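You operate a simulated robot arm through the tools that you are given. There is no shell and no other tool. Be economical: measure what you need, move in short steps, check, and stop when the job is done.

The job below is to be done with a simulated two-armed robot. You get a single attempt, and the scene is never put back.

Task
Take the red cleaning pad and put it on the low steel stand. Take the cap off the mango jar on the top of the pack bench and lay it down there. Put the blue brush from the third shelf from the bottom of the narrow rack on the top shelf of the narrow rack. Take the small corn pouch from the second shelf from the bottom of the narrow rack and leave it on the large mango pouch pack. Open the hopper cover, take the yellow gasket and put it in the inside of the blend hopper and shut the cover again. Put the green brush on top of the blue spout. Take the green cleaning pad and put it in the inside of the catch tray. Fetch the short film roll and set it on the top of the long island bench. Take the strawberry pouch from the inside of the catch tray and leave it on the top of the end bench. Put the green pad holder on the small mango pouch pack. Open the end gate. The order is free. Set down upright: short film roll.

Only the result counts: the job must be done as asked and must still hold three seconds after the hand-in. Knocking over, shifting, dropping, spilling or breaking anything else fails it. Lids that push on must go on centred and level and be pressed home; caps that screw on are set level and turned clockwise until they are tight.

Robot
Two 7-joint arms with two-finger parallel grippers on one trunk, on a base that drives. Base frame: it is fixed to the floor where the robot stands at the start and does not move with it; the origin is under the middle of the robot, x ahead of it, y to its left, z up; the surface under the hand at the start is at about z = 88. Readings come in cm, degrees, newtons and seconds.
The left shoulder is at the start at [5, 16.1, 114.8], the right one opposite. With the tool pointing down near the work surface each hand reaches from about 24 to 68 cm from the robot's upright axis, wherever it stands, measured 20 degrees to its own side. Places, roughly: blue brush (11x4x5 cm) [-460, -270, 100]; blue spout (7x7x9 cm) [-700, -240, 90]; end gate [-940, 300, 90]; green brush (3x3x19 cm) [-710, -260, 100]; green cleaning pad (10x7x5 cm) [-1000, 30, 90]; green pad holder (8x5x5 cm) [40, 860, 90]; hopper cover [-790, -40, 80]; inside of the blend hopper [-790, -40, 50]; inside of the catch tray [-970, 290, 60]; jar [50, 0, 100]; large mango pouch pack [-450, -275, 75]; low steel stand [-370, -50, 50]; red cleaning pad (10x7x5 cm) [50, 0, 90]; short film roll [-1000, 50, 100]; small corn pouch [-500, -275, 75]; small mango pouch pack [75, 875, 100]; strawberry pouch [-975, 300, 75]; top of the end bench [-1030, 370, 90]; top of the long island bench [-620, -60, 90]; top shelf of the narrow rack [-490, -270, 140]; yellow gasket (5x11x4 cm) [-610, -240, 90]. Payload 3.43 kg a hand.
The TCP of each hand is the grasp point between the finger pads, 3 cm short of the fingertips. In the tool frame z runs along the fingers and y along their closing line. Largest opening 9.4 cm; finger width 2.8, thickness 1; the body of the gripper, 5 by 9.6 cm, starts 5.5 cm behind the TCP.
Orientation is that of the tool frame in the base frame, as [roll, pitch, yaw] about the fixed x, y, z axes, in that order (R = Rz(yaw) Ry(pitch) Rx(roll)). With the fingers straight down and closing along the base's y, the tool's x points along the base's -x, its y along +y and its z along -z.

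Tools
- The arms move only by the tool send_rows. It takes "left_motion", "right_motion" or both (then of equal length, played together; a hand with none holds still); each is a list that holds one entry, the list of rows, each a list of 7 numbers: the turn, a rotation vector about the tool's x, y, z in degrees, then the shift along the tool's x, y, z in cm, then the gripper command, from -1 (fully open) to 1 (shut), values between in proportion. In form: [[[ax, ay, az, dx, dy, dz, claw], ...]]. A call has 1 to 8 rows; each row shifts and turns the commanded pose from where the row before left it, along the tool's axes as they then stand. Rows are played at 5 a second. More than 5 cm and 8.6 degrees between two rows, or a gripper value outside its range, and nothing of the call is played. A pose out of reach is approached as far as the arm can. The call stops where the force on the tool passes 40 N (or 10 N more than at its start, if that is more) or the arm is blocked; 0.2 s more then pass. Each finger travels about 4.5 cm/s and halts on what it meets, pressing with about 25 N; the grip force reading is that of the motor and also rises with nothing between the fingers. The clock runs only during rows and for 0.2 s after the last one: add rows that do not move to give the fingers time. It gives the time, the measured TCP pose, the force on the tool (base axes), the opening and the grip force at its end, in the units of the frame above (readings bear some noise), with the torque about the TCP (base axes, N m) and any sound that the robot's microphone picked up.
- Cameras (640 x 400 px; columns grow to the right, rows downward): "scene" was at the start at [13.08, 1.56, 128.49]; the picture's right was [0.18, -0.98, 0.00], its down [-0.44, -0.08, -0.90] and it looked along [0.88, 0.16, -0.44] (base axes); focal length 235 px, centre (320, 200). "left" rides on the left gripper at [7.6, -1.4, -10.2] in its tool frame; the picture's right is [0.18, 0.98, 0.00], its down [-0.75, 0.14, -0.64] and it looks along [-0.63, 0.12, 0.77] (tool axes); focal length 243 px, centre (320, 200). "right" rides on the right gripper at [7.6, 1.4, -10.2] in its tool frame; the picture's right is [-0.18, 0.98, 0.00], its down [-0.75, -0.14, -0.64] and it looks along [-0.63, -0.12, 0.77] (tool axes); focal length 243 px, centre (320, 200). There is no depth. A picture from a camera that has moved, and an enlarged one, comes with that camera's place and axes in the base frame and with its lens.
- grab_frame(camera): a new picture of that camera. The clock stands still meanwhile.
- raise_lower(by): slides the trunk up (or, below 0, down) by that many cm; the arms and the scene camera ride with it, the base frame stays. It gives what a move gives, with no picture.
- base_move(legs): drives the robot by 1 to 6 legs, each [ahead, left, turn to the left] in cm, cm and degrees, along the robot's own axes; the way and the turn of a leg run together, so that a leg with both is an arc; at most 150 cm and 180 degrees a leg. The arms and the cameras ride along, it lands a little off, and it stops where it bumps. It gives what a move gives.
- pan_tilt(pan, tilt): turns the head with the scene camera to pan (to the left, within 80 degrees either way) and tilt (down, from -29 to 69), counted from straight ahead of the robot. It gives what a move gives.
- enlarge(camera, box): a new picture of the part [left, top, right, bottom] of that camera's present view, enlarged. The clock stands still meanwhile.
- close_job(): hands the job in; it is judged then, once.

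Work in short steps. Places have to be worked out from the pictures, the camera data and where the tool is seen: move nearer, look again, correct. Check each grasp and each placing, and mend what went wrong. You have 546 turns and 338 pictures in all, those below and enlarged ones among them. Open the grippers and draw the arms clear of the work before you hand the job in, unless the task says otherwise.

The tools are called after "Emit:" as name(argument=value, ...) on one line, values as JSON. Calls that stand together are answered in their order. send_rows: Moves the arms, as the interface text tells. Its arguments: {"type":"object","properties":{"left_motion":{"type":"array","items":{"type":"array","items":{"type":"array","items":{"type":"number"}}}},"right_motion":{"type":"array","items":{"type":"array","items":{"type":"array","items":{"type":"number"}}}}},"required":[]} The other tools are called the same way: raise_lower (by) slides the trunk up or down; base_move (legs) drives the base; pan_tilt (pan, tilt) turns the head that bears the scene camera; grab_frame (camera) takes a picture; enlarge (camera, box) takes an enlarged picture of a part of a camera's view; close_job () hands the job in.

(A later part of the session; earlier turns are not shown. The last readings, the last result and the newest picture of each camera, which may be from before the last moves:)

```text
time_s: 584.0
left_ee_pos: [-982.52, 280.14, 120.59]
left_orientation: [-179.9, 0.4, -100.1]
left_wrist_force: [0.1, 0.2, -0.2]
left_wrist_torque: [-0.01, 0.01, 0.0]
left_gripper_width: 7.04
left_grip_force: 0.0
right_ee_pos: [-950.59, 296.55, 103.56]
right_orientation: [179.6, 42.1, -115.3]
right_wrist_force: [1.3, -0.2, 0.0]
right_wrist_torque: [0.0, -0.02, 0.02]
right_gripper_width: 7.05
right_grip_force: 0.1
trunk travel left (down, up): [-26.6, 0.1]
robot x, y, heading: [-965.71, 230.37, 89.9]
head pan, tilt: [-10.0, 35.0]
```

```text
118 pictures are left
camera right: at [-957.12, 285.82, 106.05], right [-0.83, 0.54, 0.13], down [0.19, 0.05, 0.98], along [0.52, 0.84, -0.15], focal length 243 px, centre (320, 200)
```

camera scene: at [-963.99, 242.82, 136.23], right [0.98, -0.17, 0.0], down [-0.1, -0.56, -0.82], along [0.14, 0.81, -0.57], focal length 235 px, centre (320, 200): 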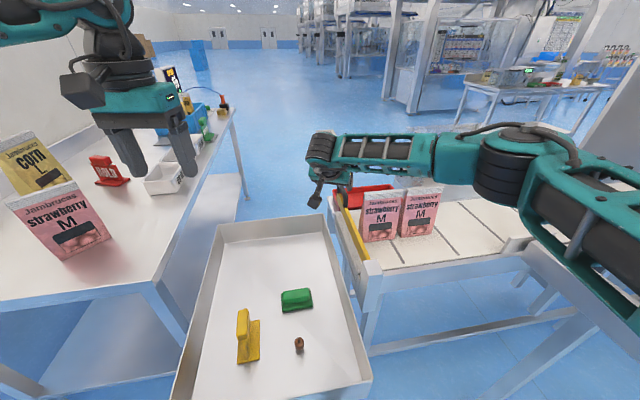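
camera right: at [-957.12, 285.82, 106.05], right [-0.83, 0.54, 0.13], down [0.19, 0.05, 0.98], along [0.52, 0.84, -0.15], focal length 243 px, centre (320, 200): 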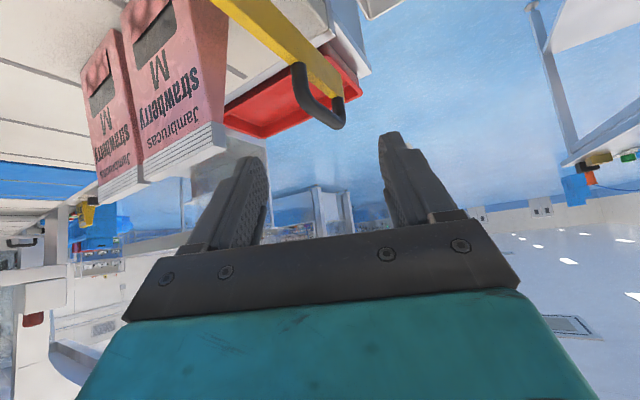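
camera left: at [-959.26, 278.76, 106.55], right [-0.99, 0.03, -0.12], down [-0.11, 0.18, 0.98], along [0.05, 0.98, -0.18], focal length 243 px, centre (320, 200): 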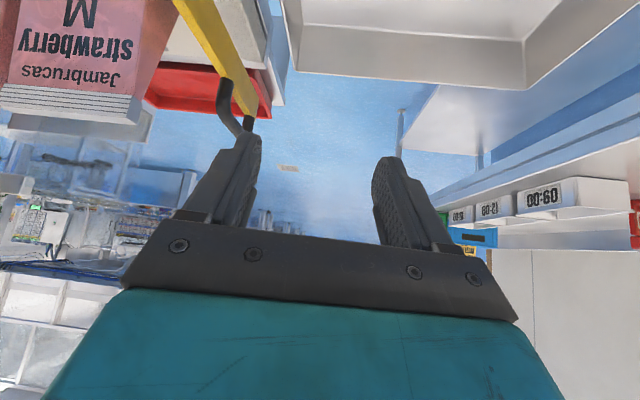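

Forearm looks to pass about 2 cm above the pouches, so I grip just the top of the handle arch (z ≈ 96.5). Advance two thirds and check.

Emit:
send_rows(right_motion=[[[0, 0, 0, -0.4, 0.05, 3.5, -0.5], [0, 0, 0, -0.4, 0.05, 3.5, -0.5], [0, 0, 0, 0, 0, 0, -0.5]]])

Emit:
grab_frame(camera="right")

Emit:
enlarge(camera="scene", box=[290, 100, 510, 270])

```text
time_s: 584.8
left_ee_pos: [-982.59, 280.2, 120.65]
left_orientation: [-179.8, 0.4, -100.0]
left_wrist_force: [-0.9, 0.1, -0.1]
left_wrist_torque: [0.05, 0.05, 0.01]
left_gripper_width: 7.05
left_grip_force: 0.0
right_ee_pos: [-948.39, 301.28, 99.14]
right_orientation: [179.7, 42.2, -115.3]
right_wrist_force: [0.8, 0.5, 0.3]
right_wrist_torque: [0.0, 0.01, 0.02]
right_gripper_width: 7.05
right_grip_force: 0.2
trunk travel left (down, up): [-26.6, 0.1]
robot x, y, heading: [-965.62, 230.57, 90.0]
head pan, tilt: [-10.0, 35.0]
```

```text
117 pictures are left
camera right: at [-954.9, 290.52, 101.59], right [-0.83, 0.54, 0.13], down [0.19, 0.05, 0.98], along [0.52, 0.84, -0.15], focal length 243 px, centre (320, 200)
```

right: 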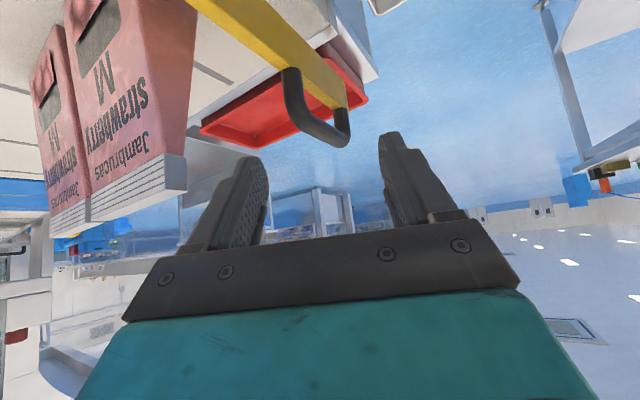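

```text
2.35 times, centred on (400, 185) of scene
camera zoom: at [-964.0, 242.83, 136.23], right [0.98, -0.17, 0.0], down [-0.1, -0.56, -0.82], along [0.14, 0.81, -0.57], focal length 552 px, centre (132, 235)
```

zoom: 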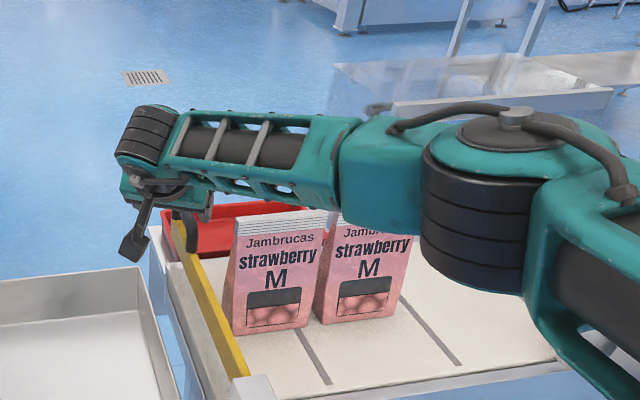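

The forearm would come too close to the pouches. I back out and shift the base 15 cm left so that the forearm runs in front of them.

Emit:
send_rows(right_motion=[[[0, 0, 0, 0.4, -0.05, -3.5, -0.5], [0, 0, 0, 0.4, -0.05, -3.5, -0.5], [0, 0, 0, 0.85, -0.6, -4.2, -0.5], [0, 0, 0, 0.85, -0.6, -4.2, -0.5], [0, 0, 0, 0.85, -0.6, -4.2, -0.5], [0, 0, 0, 0.85, -0.6, -4.2, -0.5]]])

Emit:
base_move(legs=[[-6, 0, 0], [0, 15, 0], [7, 0, 0]])

Emit:
grab_frame(camera="scene")

```text
time_s: 586.1
left_ee_pos: [-982.76, 280.13, 120.61]
left_orientation: [-180.0, 0.3, -100.0]
left_wrist_force: [-0.3, 0.5, 0.2]
left_wrist_torque: [0.02, -0.01, -0.02]
left_gripper_width: 7.06
left_grip_force: 0.1
right_ee_pos: [-953.87, 282.62, 114.05]
right_orientation: [179.5, 42.1, -115.5]
right_wrist_force: [1.1, -0.5, -0.2]
right_wrist_torque: [-0.02, 0.01, -0.02]
right_gripper_width: 7.04
right_grip_force: 0.1
trunk travel left (down, up): [-26.6, 0.1]
robot x, y, heading: [-965.16, 230.61, 89.9]
head pan, tilt: [-10.0, 35.0]
```

```text
time_s: 589.3
left_ee_pos: [-997.57, 281.14, 120.52]
left_orientation: [-179.9, 0.2, -100.1]
left_wrist_force: [-0.8, 0.2, -1.3]
left_wrist_torque: [-0.01, -0.01, 0.02]
left_gripper_width: 7.07
left_grip_force: 0.0
right_ee_pos: [-968.75, 283.65, 114.06]
right_orientation: [179.5, 41.9, -115.3]
right_wrist_force: [0.9, 0.3, -0.5]
right_wrist_torque: [0.0, 0.01, -0.02]
right_gripper_width: 7.04
right_grip_force: 0.1
trunk travel left (down, up): [-26.6, 0.1]
robot x, y, heading: [-980.51, 230.99, 90.2]
head pan, tilt: [-10.0, 35.0]
```

```text
115 pictures are left
camera scene: at [-978.84, 243.74, 136.22], right [0.98, -0.17, 0.0], down [-0.1, -0.57, -0.82], along [0.14, 0.81, -0.57], focal length 235 px, centre (320, 200)
```

scene: 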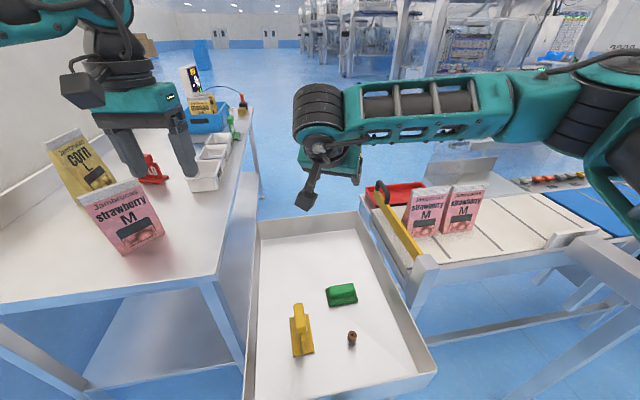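

Emit:
send_rows(right_motion=[[[0, 0, 0, -1.29, -1.7, 3.82, -0.5], [0, 0, 0, -1.29, -1.7, 3.82, -0.5], [0, 0, 0, -1.29, -1.7, 3.82, -0.5], [0, 0, 0, -1.29, -1.7, 3.82, -0.5], [0, 0, 0, -1.29, -1.7, 3.82, -0.5], [0, 0, 0, -1.29, -1.7, 3.82, -0.5], [0, 0, 0, 0, 0, 0, -0.5]]])

Emit:
grab_frame(camera="scene")

Emit:
grab_frame(camera="right")

```text
time_s: 590.9
left_ee_pos: [-997.46, 280.98, 120.7]
left_orientation: [-179.9, 0.5, -100.0]
left_wrist_force: [0.1, -1.4, -0.9]
left_wrist_torque: [0.0, 0.03, 0.02]
left_gripper_width: 7.06
left_grip_force: 0.0
right_ee_pos: [-950.46, 298.41, 101.87]
right_orientation: [179.6, 42.1, -115.3]
right_wrist_force: [0.4, -1.0, 0.9]
right_wrist_torque: [0.02, 0.0, 0.0]
right_gripper_width: 7.06
right_grip_force: 0.2
trunk travel left (down, up): [-26.6, 0.1]
robot x, y, heading: [-980.37, 231.14, 90.4]
head pan, tilt: [-10.0, 35.0]
```

```text
114 pictures are left
camera scene: at [-978.86, 243.61, 136.23], right [0.98, -0.17, 0.0], down [-0.1, -0.56, -0.82], along [0.14, 0.81, -0.57], focal length 235 px, centre (320, 200)
```

scene: 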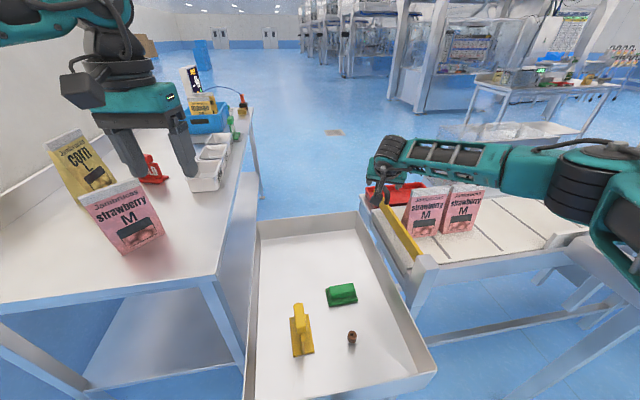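

```text
113 pictures are left
camera right: at [-956.99, 287.72, 104.22], right [-0.83, 0.54, 0.13], down [0.19, 0.05, 0.98], along [0.52, 0.84, -0.15], focal length 243 px, centre (320, 200)
```

right: 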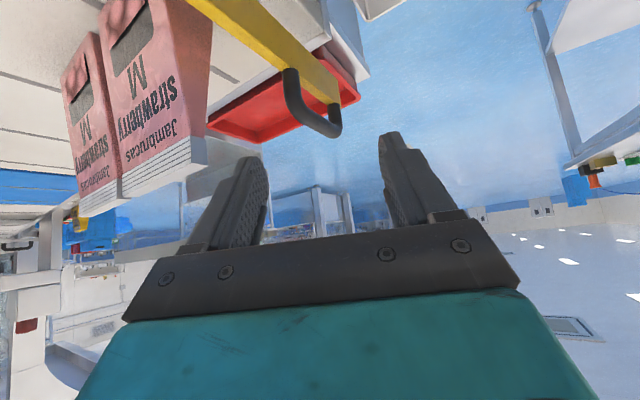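

Emit:
enlarge(camera="scene", box=[350, 110, 530, 270])

```text
2.50 times, centred on (440, 190) of scene
camera zoom: at [-978.86, 243.61, 136.23], right [0.98, -0.17, 0.0], down [-0.1, -0.56, -0.82], along [0.14, 0.81, -0.57], focal length 586 px, centre (20, 225)
```

zoom: 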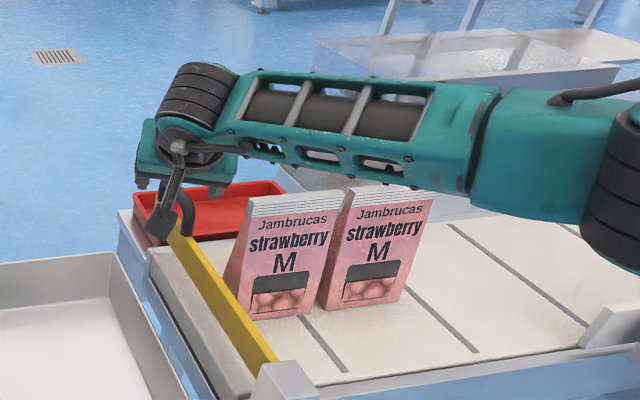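

The forearm now passes at z ≥ 110 in front of the pouches, enough margin. Advance to the handle.

Emit:
send_rows(right_motion=[[[0, 0, 0, -0.13, 0, 2.9, -0.5], [0, 0, 0, -0.13, 0, 2.9, -0.5], [0, 0, 0, 0, 0, 0, -0.5]]])

Emit:
grab_frame(camera="right")

Emit:
enlarge(camera="scene", box=[350, 110, 530, 270])

```text
time_s: 591.7
left_ee_pos: [-997.35, 280.98, 120.61]
left_orientation: [-179.8, 0.4, -100.0]
left_wrist_force: [-0.1, -0.6, 0.6]
left_wrist_torque: [0.0, 0.02, -0.03]
left_gripper_width: 7.03
left_grip_force: 0.0
right_ee_pos: [-949.0, 302.07, 97.83]
right_orientation: [179.6, 42.1, -115.2]
right_wrist_force: [0.0, 0.8, 0.4]
right_wrist_torque: [0.01, 0.03, 0.02]
right_gripper_width: 7.05
right_grip_force: 0.1
trunk travel left (down, up): [-26.6, 0.1]
robot x, y, heading: [-980.22, 230.61, 90.1]
head pan, tilt: [-10.0, 35.0]
```

```text
111 pictures are left
camera right: at [-955.52, 291.42, 100.22], right [-0.83, 0.54, 0.13], down [0.19, 0.05, 0.98], along [0.52, 0.84, -0.15], focal length 243 px, centre (320, 200)
```

right: 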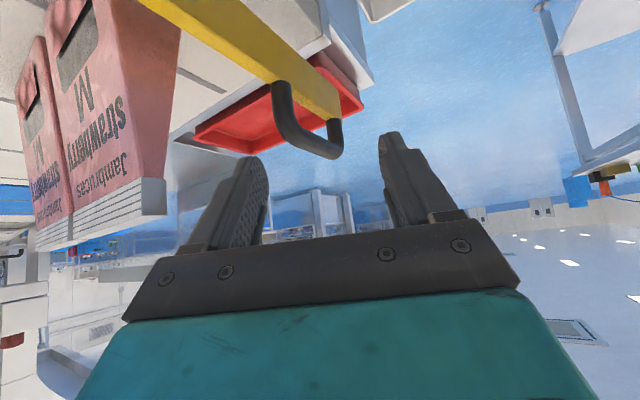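

```text
2.50 times, centred on (440, 190) of scene
camera zoom: at [-978.84, 243.62, 136.23], right [0.98, -0.17, 0.0], down [-0.1, -0.56, -0.82], along [0.14, 0.81, -0.57], focal length 586 px, centre (20, 225)
```

zoom: 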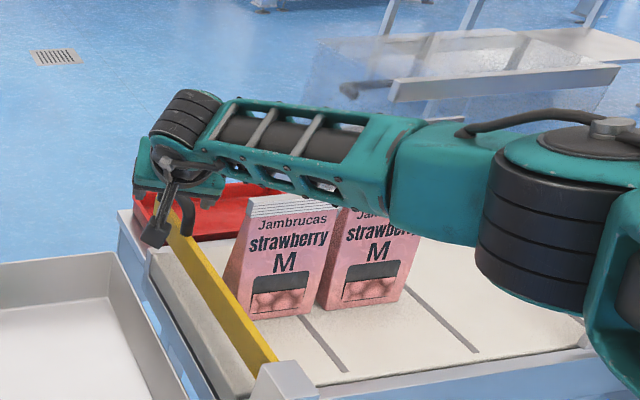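

The arm is nearly straight, so the forearm actually runs back towards the robot and clears the pouches. Final 3 cm to the handle, then close.

Emit:
send_rows(right_motion=[[[0, 0, 0, 0.18, -0.15, 1.5, -0.5], [0, 0, 0, 0.18, -0.15, 1.5, -0.5], [0, 0, 0, 0, 0, 0, -0.5]]])

Emit:
grab_frame(camera="right")

```text
time_s: 592.5
left_ee_pos: [-997.44, 280.87, 120.7]
left_orientation: [-180.0, 0.4, -100.0]
left_wrist_force: [0.5, -0.4, 0.4]
left_wrist_torque: [0.03, -0.02, -0.03]
left_gripper_width: 7.07
left_grip_force: 0.0
right_ee_pos: [-947.96, 303.54, 95.32]
right_orientation: [179.7, 42.1, -115.2]
right_wrist_force: [0.1, -0.3, 0.9]
right_wrist_torque: [-0.01, 0.0, 0.01]
right_gripper_width: 7.04
right_grip_force: 0.0
trunk travel left (down, up): [-26.6, 0.1]
robot x, y, heading: [-980.57, 230.94, 90.1]
head pan, tilt: [-10.0, 35.0]
```

```text
109 pictures are left
camera right: at [-954.42, 292.91, 97.78], right [-0.83, 0.54, 0.13], down [0.19, 0.05, 0.98], along [0.52, 0.84, -0.15], focal length 243 px, centre (320, 200)
```

right: 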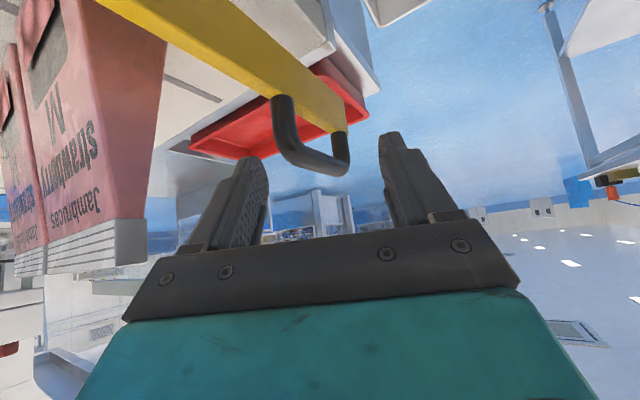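

The bar is about 1.5 cm deeper; advance 1.2 cm and close on it.

Emit:
send_rows(right_motion=[[[0, 0, 0, 0.2, 0, 1.2, -0.5], [0, 0, 0, 0, 0, 0, -0.2], [0, 0, 0, 0, 0, 0, 0.2], [0, 0, 0, 0, 0, 0, 0.6], [0, 0, 0, 0, 0, 0, 0.9], [0, 0, 0, 0, 0, 0, 0.9]]])

Emit:
grab_frame(camera="right")

```text
time_s: 593.9
left_ee_pos: [-997.57, 280.96, 120.56]
left_orientation: [-180.0, 0.4, -100.0]
left_wrist_force: [-0.1, -0.4, -0.6]
left_wrist_torque: [0.01, 0.03, 0.0]
left_gripper_width: 7.07
left_grip_force: 0.0
right_ee_pos: [-947.54, 304.06, 94.36]
right_orientation: [179.5, 42.0, -115.4]
right_wrist_force: [0.3, -0.9, 0.0]
right_wrist_torque: [-0.02, -0.02, 0.01]
right_gripper_width: 0.51
right_grip_force: 0.1
trunk travel left (down, up): [-26.6, 0.1]
robot x, y, heading: [-980.29, 231.13, 89.8]
head pan, tilt: [-10.0, 35.0]
```

```text
108 pictures are left
camera right: at [-954.13, 293.43, 96.78], right [-0.83, 0.54, 0.13], down [0.19, 0.05, 0.98], along [0.52, 0.84, -0.15], focal length 243 px, centre (320, 200)
```

right: 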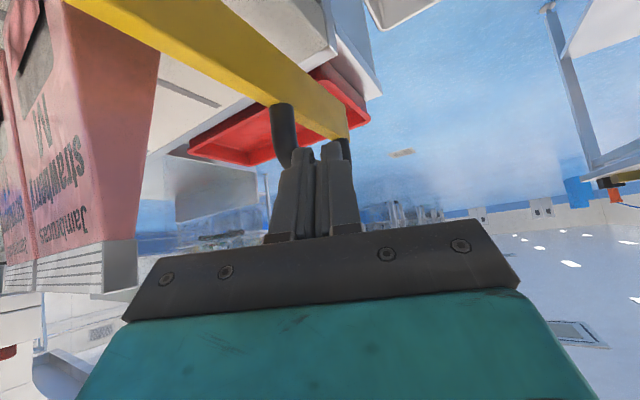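

The fingers closed on nothing, so the handle is farther than judged. I look from the scene camera at fingers and handle together.

Emit:
enlarge(camera="scene", box=[350, 150, 450, 230])

Emit:
enlarge(camera="right", box=[240, 70, 400, 190])

```text
5.00 times, centred on (400, 190) of scene
camera zoom: at [-978.84, 243.64, 136.23], right [0.98, -0.17, 0.0], down [-0.1, -0.56, -0.82], along [0.14, 0.81, -0.57], focal length 1173 px, centre (-80, 250)
```

zoom: 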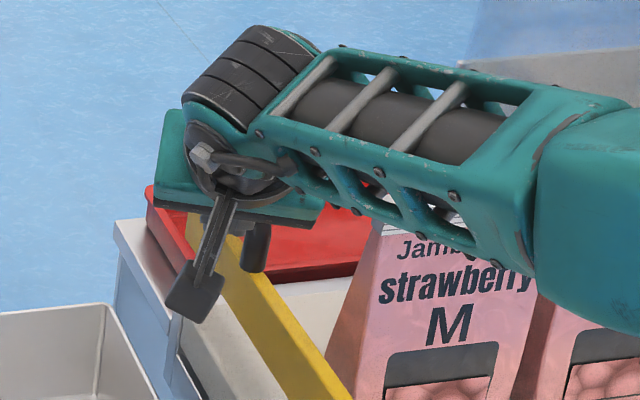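

```text
3.33 times, centred on (320, 130) of right
camera zoom: at [-954.13, 293.43, 96.78], right [-0.83, 0.54, 0.13], down [0.19, 0.05, 0.98], along [0.52, 0.84, -0.15], focal length 809 px, centre (320, 433)
```

zoom: 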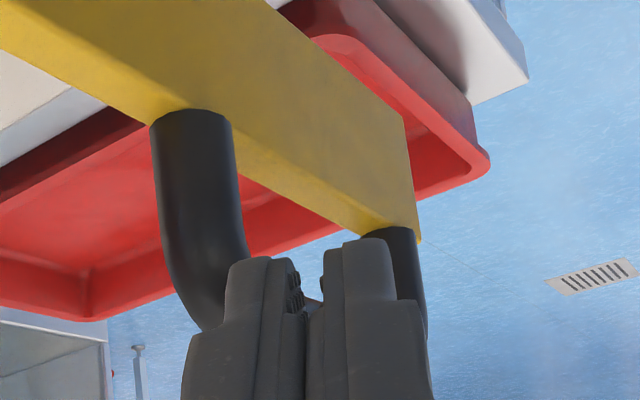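

The gate top is lower (≈ z 88.5) and the handle farther: legs at y ≈ 304.4 and 313, x ≈ -945.3, bar at z ≈ 92.6. I open, back off, lower the trunk 8 cm and shift 8 cm right to gain reach.

Emit:
send_rows(right_motion=[[[0, 0, 0, 0, 0, -2, 0.5], [0, 0, 0, 0, 0, -4, -0.5], [0, 0, 0, 0, 0, -4, -0.5], [0, 0, 0, -3, 0, -3, -0.5], [0, 0, 0, -3, 0, -3, -0.5]]])

Emit:
raise_lower(by=-8.5)

Emit:
base_move(legs=[[-3, -9, 0], [4, 0, 0]])

Emit:
grab_frame(camera="right")

```text
time_s: 595.1
left_ee_pos: [-997.48, 280.92, 120.72]
left_orientation: [-179.9, 0.4, -100.0]
left_wrist_force: [-0.1, 0.1, 0.6]
left_wrist_torque: [0.0, 0.0, 0.02]
left_gripper_width: 7.03
left_grip_force: 0.0
right_ee_pos: [-950.49, 297.97, 110.31]
right_orientation: [179.7, 42.1, -115.3]
right_wrist_force: [-0.1, 0.5, -0.5]
right_wrist_torque: [0.01, 0.01, 0.0]
right_gripper_width: 7.07
right_grip_force: 0.1
trunk travel left (down, up): [-26.6, 0.1]
robot x, y, heading: [-980.29, 231.15, 90.0]
head pan, tilt: [-10.0, 35.0]
```

```text
time_s: 596.3
left_ee_pos: [-997.4, 280.91, 112.1]
left_orientation: [-179.9, 0.4, -100.0]
left_wrist_force: [-0.4, 0.2, 0.0]
left_wrist_torque: [-0.01, 0.02, 0.0]
left_gripper_width: 7.05
left_grip_force: 0.0
right_ee_pos: [-950.41, 298.06, 101.74]
right_orientation: [179.5, 42.1, -115.3]
right_wrist_force: [-0.6, -0.3, 0.3]
right_wrist_torque: [0.02, -0.01, -0.03]
right_gripper_width: 7.06
right_grip_force: 0.0
trunk travel left (down, up): [-18.1, 8.6]
robot x, y, heading: [-980.39, 230.86, 90.0]
head pan, tilt: [-10.0, 35.0]
```

```text
time_s: 598.4
left_ee_pos: [-988.57, 281.45, 111.93]
left_orientation: [-179.9, 0.4, -99.9]
left_wrist_force: [0.0, -0.9, -1.2]
left_wrist_torque: [0.04, 0.0, 0.0]
left_gripper_width: 7.03
left_grip_force: 0.1
right_ee_pos: [-941.35, 298.51, 101.79]
right_orientation: [179.6, 42.2, -115.4]
right_wrist_force: [0.0, 0.1, 0.1]
right_wrist_torque: [0.01, 0.02, 0.0]
right_gripper_width: 7.05
right_grip_force: 0.0
trunk travel left (down, up): [-18.1, 8.6]
robot x, y, heading: [-971.55, 231.41, 89.9]
head pan, tilt: [-10.0, 35.0]
stopped in leg 2: the robot was blocked; the commanded pose is now the measured one
```

```text
105 pictures are left
camera right: at [-947.85, 287.75, 104.26], right [-0.83, 0.54, 0.13], down [0.19, 0.05, 0.98], along [0.52, 0.84, -0.15], focal length 243 px, centre (320, 200)
```

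right: 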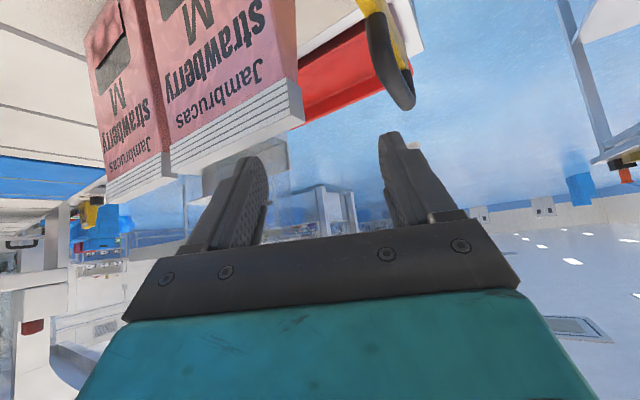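

Two views now agree: handle bar from y 306.8 to 315 at x ≈ -943.8, z ≈ 91.5 (gate ≈ 36 cm long). I move the hand clear to the left and tilt it to 60° for more reach.

Emit:
send_rows(right_motion=[[[0, 0, 0, 1.23, 2.83, -2.0, -0.5], [0, 0, 0, 1.23, 2.83, -2.0, -0.5], [0, 0, 0, 1.23, 2.83, -2.0, -0.5], [0, -8.6, 0, 0, 0, 0, -0.5], [0, -8.6, 0, 0, 0, 0, -0.5], [0, 0, 0, 0, 0, 0, -0.5]]])

Emit:
grab_frame(camera="right")

Emit:
grab_frame(camera="scene")

```text
time_s: 599.8
left_ee_pos: [-988.46, 281.63, 111.98]
left_orientation: [-179.8, 0.3, -100.0]
left_wrist_force: [0.0, 0.2, -0.3]
left_wrist_torque: [-0.03, 0.01, -0.02]
left_gripper_width: 7.03
left_grip_force: 0.1
right_ee_pos: [-951.77, 296.02, 103.7]
right_orientation: [179.4, 59.4, -115.6]
right_wrist_force: [-0.8, -0.3, -0.7]
right_wrist_torque: [0.02, 0.0, -0.04]
right_gripper_width: 7.05
right_grip_force: 0.1
trunk travel left (down, up): [-18.1, 8.6]
robot x, y, heading: [-971.04, 231.35, 89.9]
head pan, tilt: [-10.0, 35.0]
```

```text
104 pictures are left
camera right: at [-958.43, 285.14, 102.39], right [-0.85, 0.5, 0.16], down [0.06, -0.22, 0.97], along [0.52, 0.84, 0.15], focal length 243 px, centre (320, 200)
```

right: 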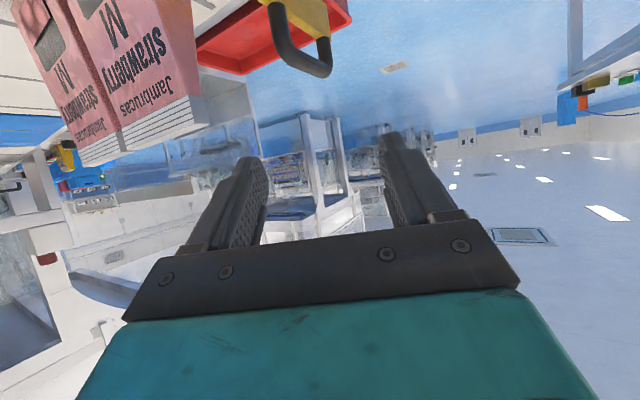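

```text
103 pictures are left
camera scene: at [-969.86, 244.12, 127.73], right [0.98, -0.17, 0.0], down [-0.1, -0.56, -0.82], along [0.14, 0.81, -0.57], focal length 235 px, centre (320, 200)
```

scene: 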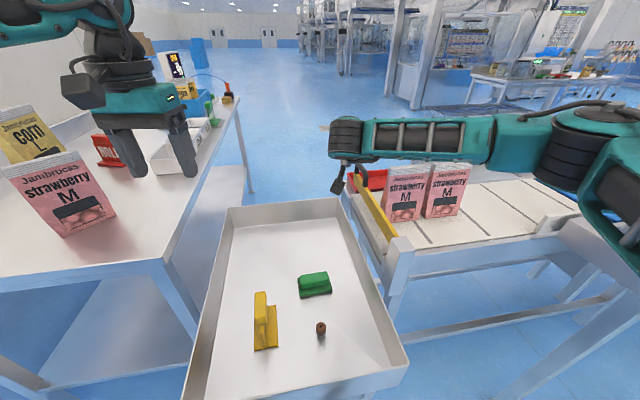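

A third view confirms it (x -944.1, z 91.8). I advance three quarters of the way and check.

Emit:
send_rows(right_motion=[[[0, 0, 0, 0.64, -0.43, 4.33, -0.5], [0, 0, 0, 0.64, -0.43, 4.33, -0.5], [0, 0, 0, 0.64, -0.43, 4.33, -0.5], [0, 0, 0, 0, 0, 0, -0.5]]])

Emit:
grab_frame(camera="right")

```text
time_s: 600.8
left_ee_pos: [-988.46, 281.48, 111.95]
left_orientation: [-179.9, 0.4, -99.9]
left_wrist_force: [0.3, -0.4, 0.8]
left_wrist_torque: [-0.01, 0.0, 0.03]
left_gripper_width: 7.03
left_grip_force: 0.1
right_ee_pos: [-946.43, 305.0, 95.5]
right_orientation: [179.6, 59.3, -115.5]
right_wrist_force: [0.4, -0.1, -0.3]
right_wrist_torque: [0.01, 0.04, -0.04]
right_gripper_width: 7.05
right_grip_force: 0.0
trunk travel left (down, up): [-18.1, 8.6]
robot x, y, heading: [-971.41, 231.38, 89.9]
head pan, tilt: [-10.0, 35.0]
```

```text
102 pictures are left
camera right: at [-953.03, 294.07, 94.16], right [-0.85, 0.5, 0.16], down [0.06, -0.21, 0.97], along [0.52, 0.84, 0.15], focal length 243 px, centre (320, 200)
```

right: 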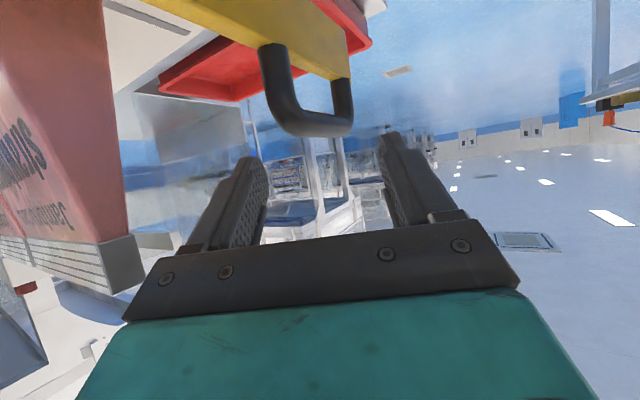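

Emit:
send_rows(right_motion=[[[0, 0, 0, 0.5, -0.32, 2.2, -0.5], [0, 0, 0, 0.5, -0.32, 2.2, -0.5], [0, 0, 0, 0, 0, 0, -0.5]]])

Emit:
grab_frame(camera="right")

```text
time_s: 601.6
left_ee_pos: [-988.49, 281.51, 111.86]
left_orientation: [-179.8, 0.3, -100.0]
left_wrist_force: [0.2, 0.4, 0.6]
left_wrist_torque: [-0.01, -0.03, -0.01]
left_gripper_width: 7.05
left_grip_force: 0.1
right_ee_pos: [-944.38, 307.48, 92.49]
right_orientation: [179.5, 59.3, -115.6]
right_wrist_force: [0.4, 1.0, -1.1]
right_wrist_torque: [-0.02, -0.04, -0.01]
right_gripper_width: 7.06
right_grip_force: 0.1
trunk travel left (down, up): [-18.1, 8.6]
robot x, y, heading: [-971.41, 231.42, 89.5]
head pan, tilt: [-10.0, 35.0]
```

```text
101 pictures are left
camera right: at [-951.03, 296.61, 91.09], right [-0.85, 0.5, 0.16], down [0.06, -0.21, 0.97], along [0.52, 0.84, 0.15], focal length 243 px, centre (320, 200)
```

right: 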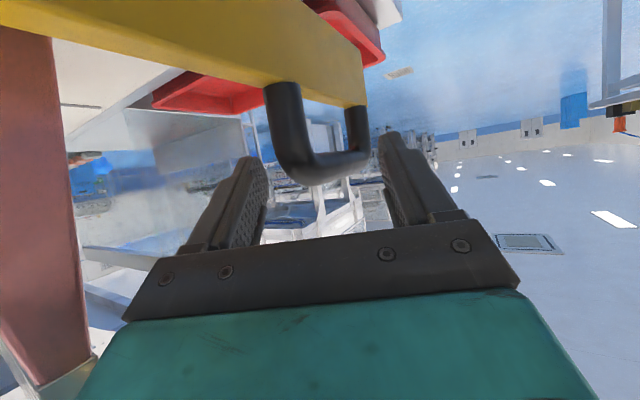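

The bar now lies between the pads. Closing.

Emit:
send_rows(right_motion=[[[0, 0, 0, 0, 0, 0, -0.2], [0, 0, 0, 0, 0, 0, 0.1], [0, 0, 0, 0, 0, 0, 0.4], [0, 0, 0, 0, 0, 0, 0.7], [0, 0, 0, 0, 0, 0, 0.9], [0, 0, 0, 0, 0, 0, 0.9]]])

Emit:
grab_frame(camera="right")

```text
time_s: 603.0
left_ee_pos: [-988.48, 281.47, 112.04]
left_orientation: [-179.9, 0.3, -100.0]
left_wrist_force: [-0.2, -0.8, 0.7]
left_wrist_torque: [0.05, 0.0, 0.01]
left_gripper_width: 7.06
left_grip_force: 0.0
right_ee_pos: [-944.42, 307.35, 92.35]
right_orientation: [179.7, 59.4, -115.3]
right_wrist_force: [0.2, -0.7, -0.3]
right_wrist_torque: [-0.11, -0.24, 1.89]
right_gripper_width: 3.5
right_grip_force: 44.7
trunk travel left (down, up): [-18.1, 8.6]
robot x, y, heading: [-971.49, 231.42, 90.0]
head pan, tilt: [-10.0, 35.0]
```

```text
100 pictures are left
camera right: at [-951.06, 296.59, 91.08], right [-0.85, 0.5, 0.16], down [0.06, -0.21, 0.98], along [0.52, 0.84, 0.15], focal length 243 px, centre (320, 200)
```

right: 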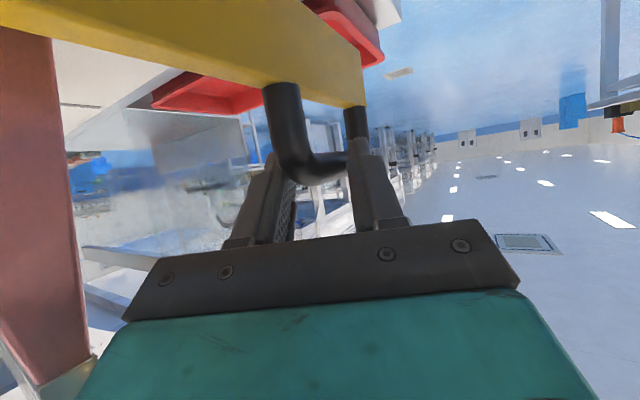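

Gripped (diagonally). Test: lift 1.2 cm and read the force.

Emit:
send_rows(right_motion=[[[0, 0, 0, -0.52, 0, -0.3, 0.9], [0, 0, 0, -0.52, 0, -0.3, 0.9], [0, 0, 0, 0, 0, 0, 0.9]]])

Emit:
grab_frame(camera="right")

```text
time_s: 603.8
left_ee_pos: [-988.52, 281.35, 112.1]
left_orientation: [-180.0, 0.4, -100.0]
left_wrist_force: [0.4, 0.3, -0.5]
left_wrist_torque: [0.02, -0.03, -0.03]
left_gripper_width: 7.04
left_grip_force: 0.1
right_ee_pos: [-944.61, 307.13, 93.55]
right_orientation: [179.5, 58.9, -115.5]
right_wrist_force: [-6.7, -27.4, -9.8]
right_wrist_torque: [-0.03, -0.04, 1.45]
right_gripper_width: 3.15
right_grip_force: 45.1
trunk travel left (down, up): [-18.1, 8.6]
robot x, y, heading: [-971.34, 231.61, 89.9]
head pan, tilt: [-10.0, 35.0]
```

```text
99 pictures are left
camera right: at [-951.16, 296.3, 92.12], right [-0.85, 0.5, 0.16], down [0.06, -0.21, 0.98], along [0.52, 0.84, 0.15], focal length 243 px, centre (320, 200)
```

right: 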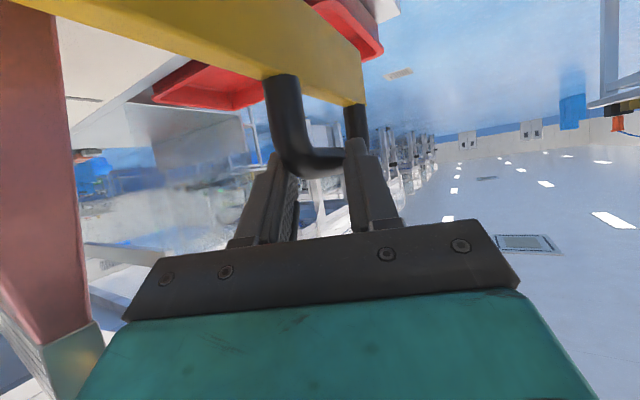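

Lifting mostly slips along the bar's corner. I go back down and test an outward (-x) pull of 1.5 cm.

Emit:
send_rows(right_motion=[[[0, 0, 0, 0.95, 0, 0.55, 0.9], [0, 0, 0, 0.11, 0.45, -0.19, 0.9], [0, 0, 0, 0.11, 0.45, -0.19, 0.9], [0, 0, 0, 0.11, 0.45, -0.19, 0.9], [0, 0, 0, 0, 0, 0, 0.9]]])

Emit:
grab_frame(camera="right")

```text
time_s: 605.0
left_ee_pos: [-988.18, 281.32, 112.21]
left_orientation: [179.8, 0.3, -100.1]
left_wrist_force: [-0.3, 0.8, 0.5]
left_wrist_torque: [0.01, 0.01, 0.01]
left_gripper_width: 7.06
left_grip_force: 0.0
right_ee_pos: [-944.57, 307.39, 92.81]
right_orientation: [179.7, 60.0, -116.4]
right_wrist_force: [30.9, -1.6, 15.8]
right_wrist_torque: [-0.08, -0.98, 1.39]
right_gripper_width: 3.16
right_grip_force: 45.1
trunk travel left (down, up): [-18.1, 8.6]
robot x, y, heading: [-971.24, 231.45, 89.8]
head pan, tilt: [-10.0, 35.0]
```

```text
98 pictures are left
camera right: at [-951.41, 296.61, 91.38], right [-0.84, 0.52, 0.16], down [0.05, -0.22, 0.97], along [0.54, 0.83, 0.16], focal length 243 px, centre (320, 200)
```

right: 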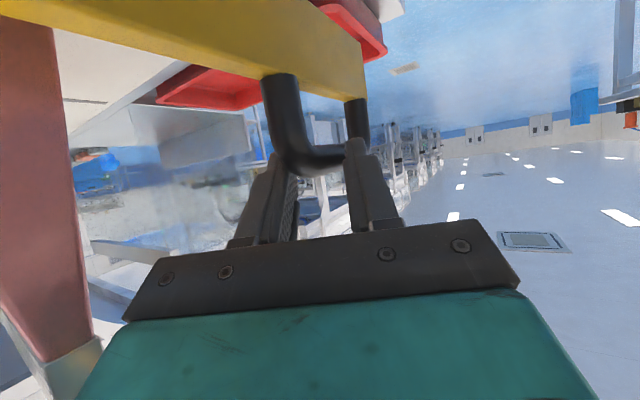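

Outward is rigid (31 N), so the gate should go up. I undo that and lift 4 cm with a longer stroke, watching the gate.

Emit:
send_rows(right_motion=[[[0, 0, 0, -0.3, -1.3, 0.55, 0.9], [0, 0, 0, -0.86, 0, -0.5, 0.9], [0, 0, 0, -0.86, 0, -0.5, 0.9], [0, 0, 0, -0.86, 0, -0.5, 0.9], [0, 0, 0, 0, 0, 0, 0.9]]])

Emit:
grab_frame(camera="right")

Emit:
grab_frame(camera="scene")

```text
time_s: 606.2
left_ee_pos: [-988.58, 281.59, 112.02]
left_orientation: [-179.9, 0.3, -100.0]
left_wrist_force: [-0.9, 0.6, 0.6]
left_wrist_torque: [0.02, -0.01, 0.0]
left_gripper_width: 7.05
left_grip_force: 0.1
right_ee_pos: [-945.09, 307.68, 95.71]
right_orientation: [178.7, 59.6, -115.8]
right_wrist_force: [-0.2, 0.9, -0.2]
right_wrist_torque: [0.0, -0.02, 0.02]
right_gripper_width: 0.44
right_grip_force: 0.0
trunk travel left (down, up): [-18.1, 8.6]
robot x, y, heading: [-971.49, 231.55, 90.1]
head pan, tilt: [-10.0, 35.0]
```

```text
97 pictures are left
camera right: at [-951.69, 296.71, 94.35], right [-0.85, 0.49, 0.17], down [0.07, -0.22, 0.97], along [0.52, 0.84, 0.15], focal length 243 px, centre (320, 200)
```

right: 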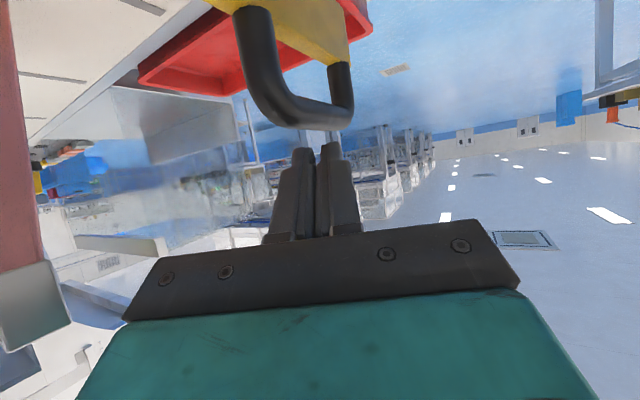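

```text
96 pictures are left
camera scene: at [-969.95, 244.17, 127.74], right [0.98, -0.17, 0.0], down [-0.1, -0.57, -0.82], along [0.14, 0.81, -0.57], focal length 235 px, centre (320, 200)
```

scene: 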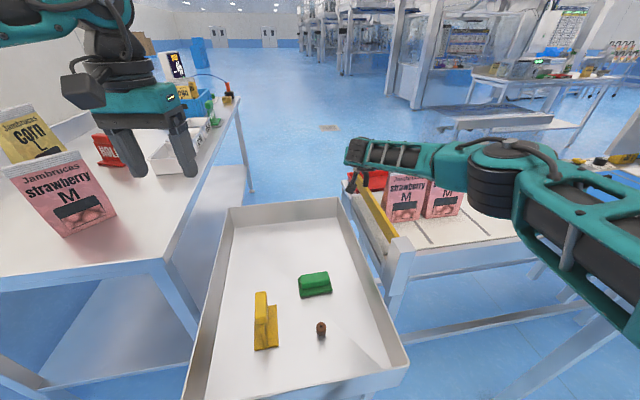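

Comparing the pictures, during the first small lift the gate end did rise with the hand – so it opens upward, I just need a better grip on the straight part of the bar. I open, back off, lower the trunk 6 cm and reduce the yaw to about -106°.

Emit:
send_rows(right_motion=[[[0, 0, 0, 0, 0, -3, -0.5], [0, 0, 0, -1.5, 0.5, -4, -0.5], [0, 0, 0, -1.5, 0.5, -4, -0.5], [-4.2, 0, -2.5, -1.5, 0, 0, -0.5], [-4.2, 0, -2.5, -1.5, 0, 0, -0.5]]])

Emit:
raise_lower(by=-6)

Emit:
grab_frame(camera="right")

```text
time_s: 607.4
left_ee_pos: [-988.54, 281.53, 111.97]
left_orientation: [-179.9, 0.3, -100.0]
left_wrist_force: [-0.5, 0.4, 0.6]
left_wrist_torque: [-0.02, 0.01, 0.03]
left_gripper_width: 7.05
left_grip_force: 0.1
right_ee_pos: [-948.21, 302.25, 106.3]
right_orientation: [179.6, 59.3, -105.7]
right_wrist_force: [-0.1, 0.8, -0.7]
right_wrist_torque: [0.0, 0.02, 0.04]
right_gripper_width: 7.06
right_grip_force: 0.0
trunk travel left (down, up): [-18.1, 8.6]
robot x, y, heading: [-971.75, 231.62, 89.8]
head pan, tilt: [-10.0, 35.0]
```

```text
time_s: 608.4
left_ee_pos: [-988.47, 281.53, 106.05]
left_orientation: [-180.0, 0.2, -100.0]
left_wrist_force: [-0.1, -0.9, 0.0]
left_wrist_torque: [0.01, 0.03, 0.0]
left_gripper_width: 7.06
left_grip_force: 0.0
right_ee_pos: [-948.22, 302.28, 100.26]
right_orientation: [179.4, 59.4, -105.9]
right_wrist_force: [0.5, 0.4, -0.1]
right_wrist_torque: [0.02, 0.03, 0.02]
right_gripper_width: 7.05
right_grip_force: 0.0
trunk travel left (down, up): [-12.1, 14.6]
robot x, y, heading: [-971.37, 231.87, 90.3]
head pan, tilt: [-10.0, 35.0]
```

```text
95 pictures are left
camera right: at [-952.85, 290.37, 98.88], right [-0.92, 0.35, 0.16], down [0.1, -0.2, 0.97], along [0.38, 0.91, 0.15], focal length 243 px, centre (320, 200)
```

right: 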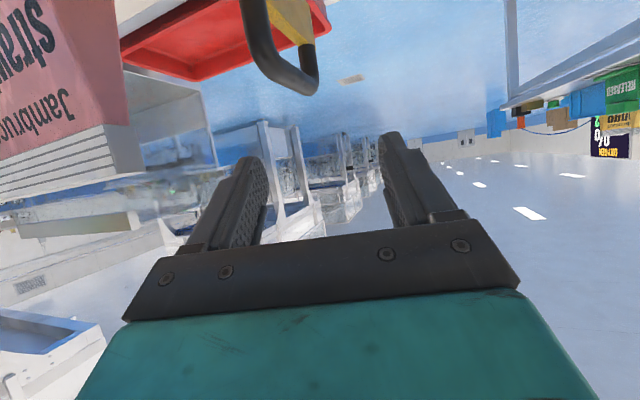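

Emit:
send_rows(right_motion=[[[0, 0, 0, 1.07, -0.73, 3.9, -0.5], [0, 0, 0, 1.07, -0.73, 3.9, -0.5], [0, 0, 0, 0, 0, 0, -0.5]]])

Emit:
grab_frame(camera="right")

Emit:
enlarge(camera="scene", box=[330, 110, 490, 250])

```text
time_s: 609.2
left_ee_pos: [-988.52, 281.6, 105.93]
left_orientation: [-179.9, 0.3, -100.0]
left_wrist_force: [0.0, -0.7, -0.4]
left_wrist_torque: [0.0, 0.02, -0.04]
left_gripper_width: 7.06
left_grip_force: 0.0
right_ee_pos: [-945.26, 307.41, 94.41]
right_orientation: [179.5, 59.4, -105.8]
right_wrist_force: [0.4, -0.4, -0.5]
right_wrist_torque: [0.01, 0.01, 0.02]
right_gripper_width: 7.02
right_grip_force: 0.1
trunk travel left (down, up): [-12.1, 14.6]
robot x, y, heading: [-971.66, 231.48, 89.8]
head pan, tilt: [-10.0, 35.0]
```

```text
94 pictures are left
camera right: at [-950.0, 295.55, 92.98], right [-0.92, 0.35, 0.16], down [0.1, -0.2, 0.97], along [0.37, 0.91, 0.15], focal length 243 px, centre (320, 200)
```

right: 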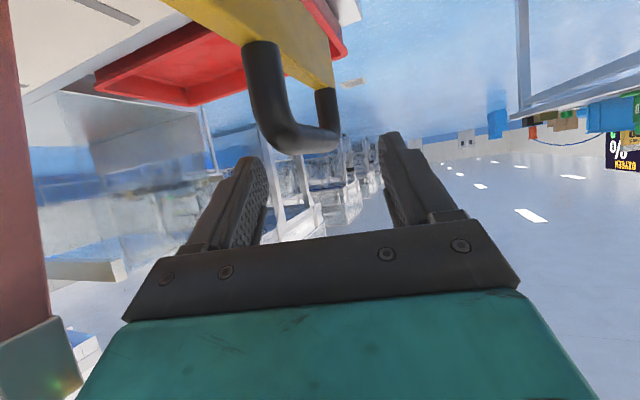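

```text
2.86 times, centred on (410, 180) of scene
camera zoom: at [-969.85, 244.12, 121.73], right [0.98, -0.17, 0.0], down [-0.1, -0.56, -0.82], along [0.14, 0.81, -0.57], focal length 670 px, centre (63, 257)
```

zoom: 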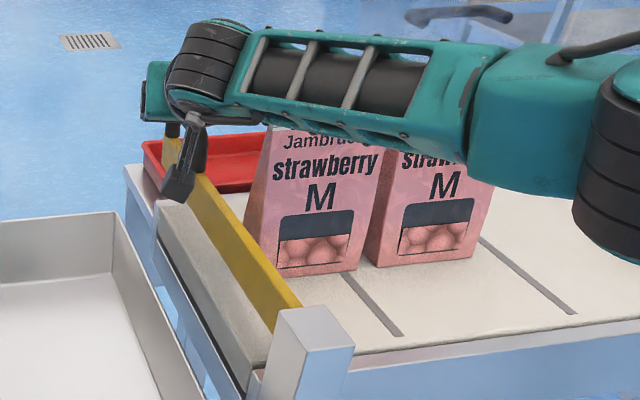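

Emit:
send_rows(right_motion=[[[0, 0, 0, 0.5, -0.37, 1.88, -0.5], [0, 0, 0, 0.5, -0.37, 1.88, -0.5], [0, 0, 0, 0, 0, 0, -0.5]]])

Emit:
grab_frame(camera="right")

```text
time_s: 610.0
left_ee_pos: [-988.5, 281.47, 106.04]
left_orientation: [-179.9, 0.3, -100.0]
left_wrist_force: [0.1, 0.6, 0.3]
left_wrist_torque: [-0.01, 0.0, -0.03]
left_gripper_width: 7.04
left_grip_force: 0.0
right_ee_pos: [-943.74, 309.95, 91.62]
right_orientation: [179.5, 59.4, -105.8]
right_wrist_force: [0.2, -0.3, -0.7]
right_wrist_torque: [-0.02, 0.0, -0.01]
right_gripper_width: 7.03
right_grip_force: 0.0
trunk travel left (down, up): [-12.1, 14.6]
robot x, y, heading: [-971.32, 231.39, 89.9]
head pan, tilt: [-10.0, 35.0]
```

```text
92 pictures are left
camera right: at [-948.36, 298.08, 90.24], right [-0.92, 0.35, 0.16], down [0.1, -0.2, 0.97], along [0.37, 0.91, 0.15], focal length 243 px, centre (320, 200)
```

right: 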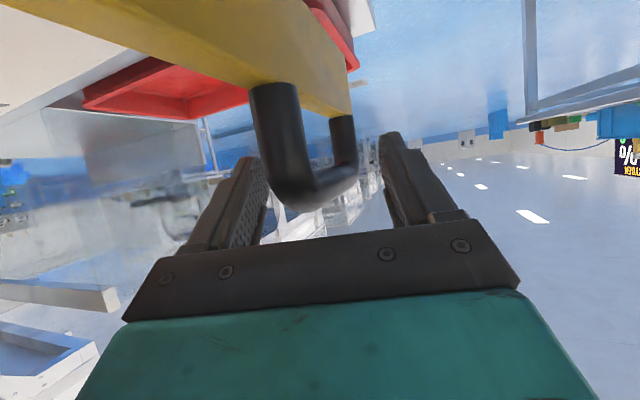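

The bar runs lengthwise between the pads. Close and lift 1.5 cm.

Emit:
send_rows(right_motion=[[[0, 0, 0, 0, 0, 0, -0.1], [0, 0, 0, 0, 0, 0, 0.3], [0, 0, 0, 0, 0, 0, 0.7], [0, 0, 0, 0, 0, 0, 0.9], [0, 0, 0, 0, 0, 0, 0.9], [0, 0, 0, -0.43, 0, -0.25, 0.9], [0, 0, 0, -0.43, 0, -0.25, 0.9], [0, 0, 0, -0.43, 0, -0.25, 0.9]]])

Emit:
grab_frame(camera="right")

```text
time_s: 611.8
left_ee_pos: [-988.42, 281.4, 105.99]
left_orientation: [-179.9, 0.3, -99.9]
left_wrist_force: [-0.2, 0.1, 0.1]
left_wrist_torque: [0.0, -0.01, -0.01]
left_gripper_width: 7.06
left_grip_force: 0.0
right_ee_pos: [-944.02, 309.54, 92.91]
right_orientation: [179.6, 59.2, -105.6]
right_wrist_force: [-5.6, -15.1, -8.0]
right_wrist_torque: [0.79, 0.14, 2.88]
right_gripper_width: 3.37
right_grip_force: 44.8
trunk travel left (down, up): [-12.1, 14.6]
robot x, y, heading: [-971.58, 231.67, 89.8]
head pan, tilt: [-10.0, 35.0]
```

```text
91 pictures are left
camera right: at [-948.65, 297.82, 91.6], right [-0.92, 0.35, 0.16], down [0.1, -0.2, 0.98], along [0.37, 0.92, 0.15], focal length 243 px, centre (320, 200)
```

right: 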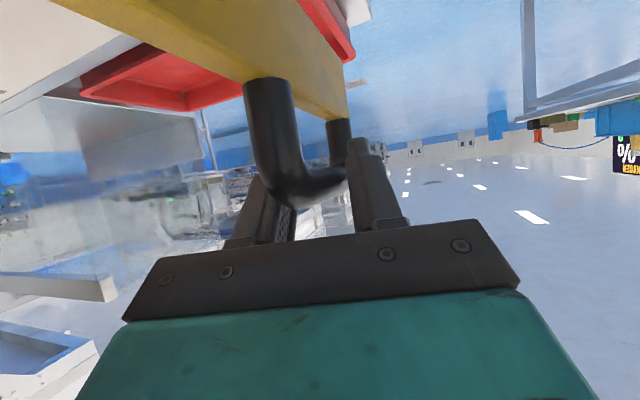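

The gate comes along. I keep lifting in small steps, bending towards -y with the arc.

Emit:
send_rows(right_motion=[[[0, 0, 0, -0.8, 0, -0.55, 0.9], [0, 0, 0, -0.8, 0, -0.6, 0.9], [0, 0, 0, -0.78, -0.05, -0.65, 0.9], [0, 0, 0, 0, 0, 0, 0.9]]])

Emit:
grab_frame(camera="right")

Emit:
enlarge(camera="scene", box=[330, 110, 490, 250])

```text
time_s: 612.6
left_ee_pos: [-988.44, 281.38, 106.07]
left_orientation: [180.0, 0.4, -100.0]
left_wrist_force: [0.0, 0.1, -0.6]
left_wrist_torque: [0.0, -0.01, -0.01]
left_gripper_width: 7.06
left_grip_force: 0.0
right_ee_pos: [-944.05, 309.26, 95.5]
right_orientation: [-179.4, 58.9, -104.7]
right_wrist_force: [3.2, -7.0, 2.6]
right_wrist_torque: [-1.75, -0.32, 2.06]
right_gripper_width: 3.24
right_grip_force: 45.3
trunk travel left (down, up): [-12.1, 14.6]
robot x, y, heading: [-971.38, 231.16, 90.0]
head pan, tilt: [-10.0, 35.0]
stopped in row 4 (right hand): the force on the tool passed its limit at 42 N (the readings are from after the stop); the commanded pose is now the measured one
```

```text
90 pictures are left
camera right: at [-948.65, 297.42, 94.13], right [-0.92, 0.35, 0.15], down [0.09, -0.19, 0.98], along [0.37, 0.92, 0.14], focal length 243 px, centre (320, 200)
```

right: 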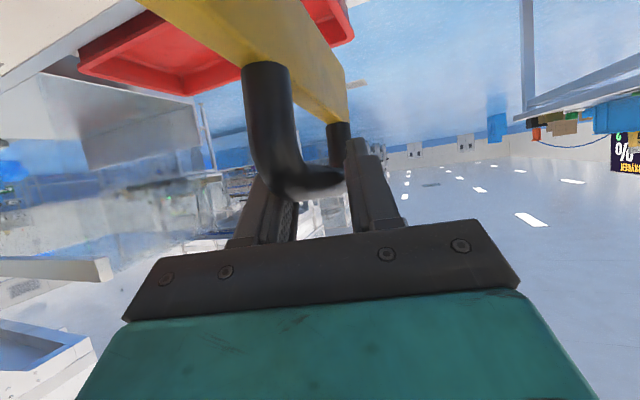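

```text
2.86 times, centred on (410, 180) of scene
camera zoom: at [-969.84, 244.03, 121.77], right [0.98, -0.18, 0.0], down [-0.1, -0.56, -0.82], along [0.14, 0.81, -0.57], focal length 670 px, centre (63, 257)
```

zoom: 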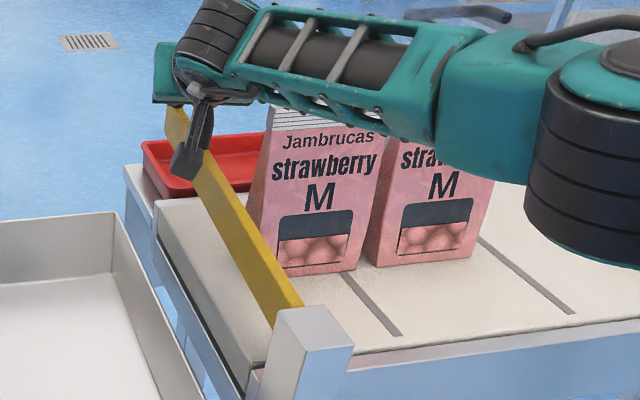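

The boom-like gate is turning up about the near post. I now follow the arc while rotating the hand with it (3° steps).

Emit:
send_rows(right_motion=[[[-0.42, -2.88, 0.71, -1.03, -0.14, -1.17, 0.9], [-0.42, -2.88, 0.71, -1.03, -0.14, -1.17, 0.9], [-0.42, -2.88, 0.71, -1.03, -0.14, -1.17, 0.9], [0, 0, 0, 0, 0, 0, 0.9]]])

Emit:
enlarge(camera="scene", box=[330, 90, 490, 230])

```text
time_s: 613.6
left_ee_pos: [-988.39, 281.22, 106.06]
left_orientation: [179.9, 0.4, -100.1]
left_wrist_force: [-0.6, 0.7, -0.2]
left_wrist_torque: [-0.01, -0.03, -0.02]
left_gripper_width: 7.05
left_grip_force: 0.0
right_ee_pos: [-943.95, 307.35, 99.72]
right_orientation: [174.5, 67.3, -109.9]
right_wrist_force: [-3.8, -32.3, -10.5]
right_wrist_torque: [-2.01, -0.94, 2.85]
right_gripper_width: 3.22
right_grip_force: 44.9
trunk travel left (down, up): [-12.1, 14.6]
robot x, y, heading: [-971.41, 231.43, 89.7]
head pan, tilt: [-10.0, 35.0]
```

```text
2.86 times, centred on (410, 160) of scene
camera zoom: at [-969.88, 243.89, 121.73], right [0.98, -0.18, 0.0], down [-0.1, -0.56, -0.82], along [0.14, 0.81, -0.57], focal length 670 px, centre (63, 314)
```

zoom: 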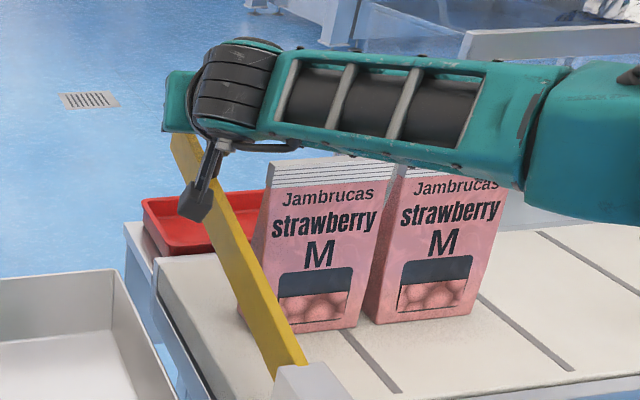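

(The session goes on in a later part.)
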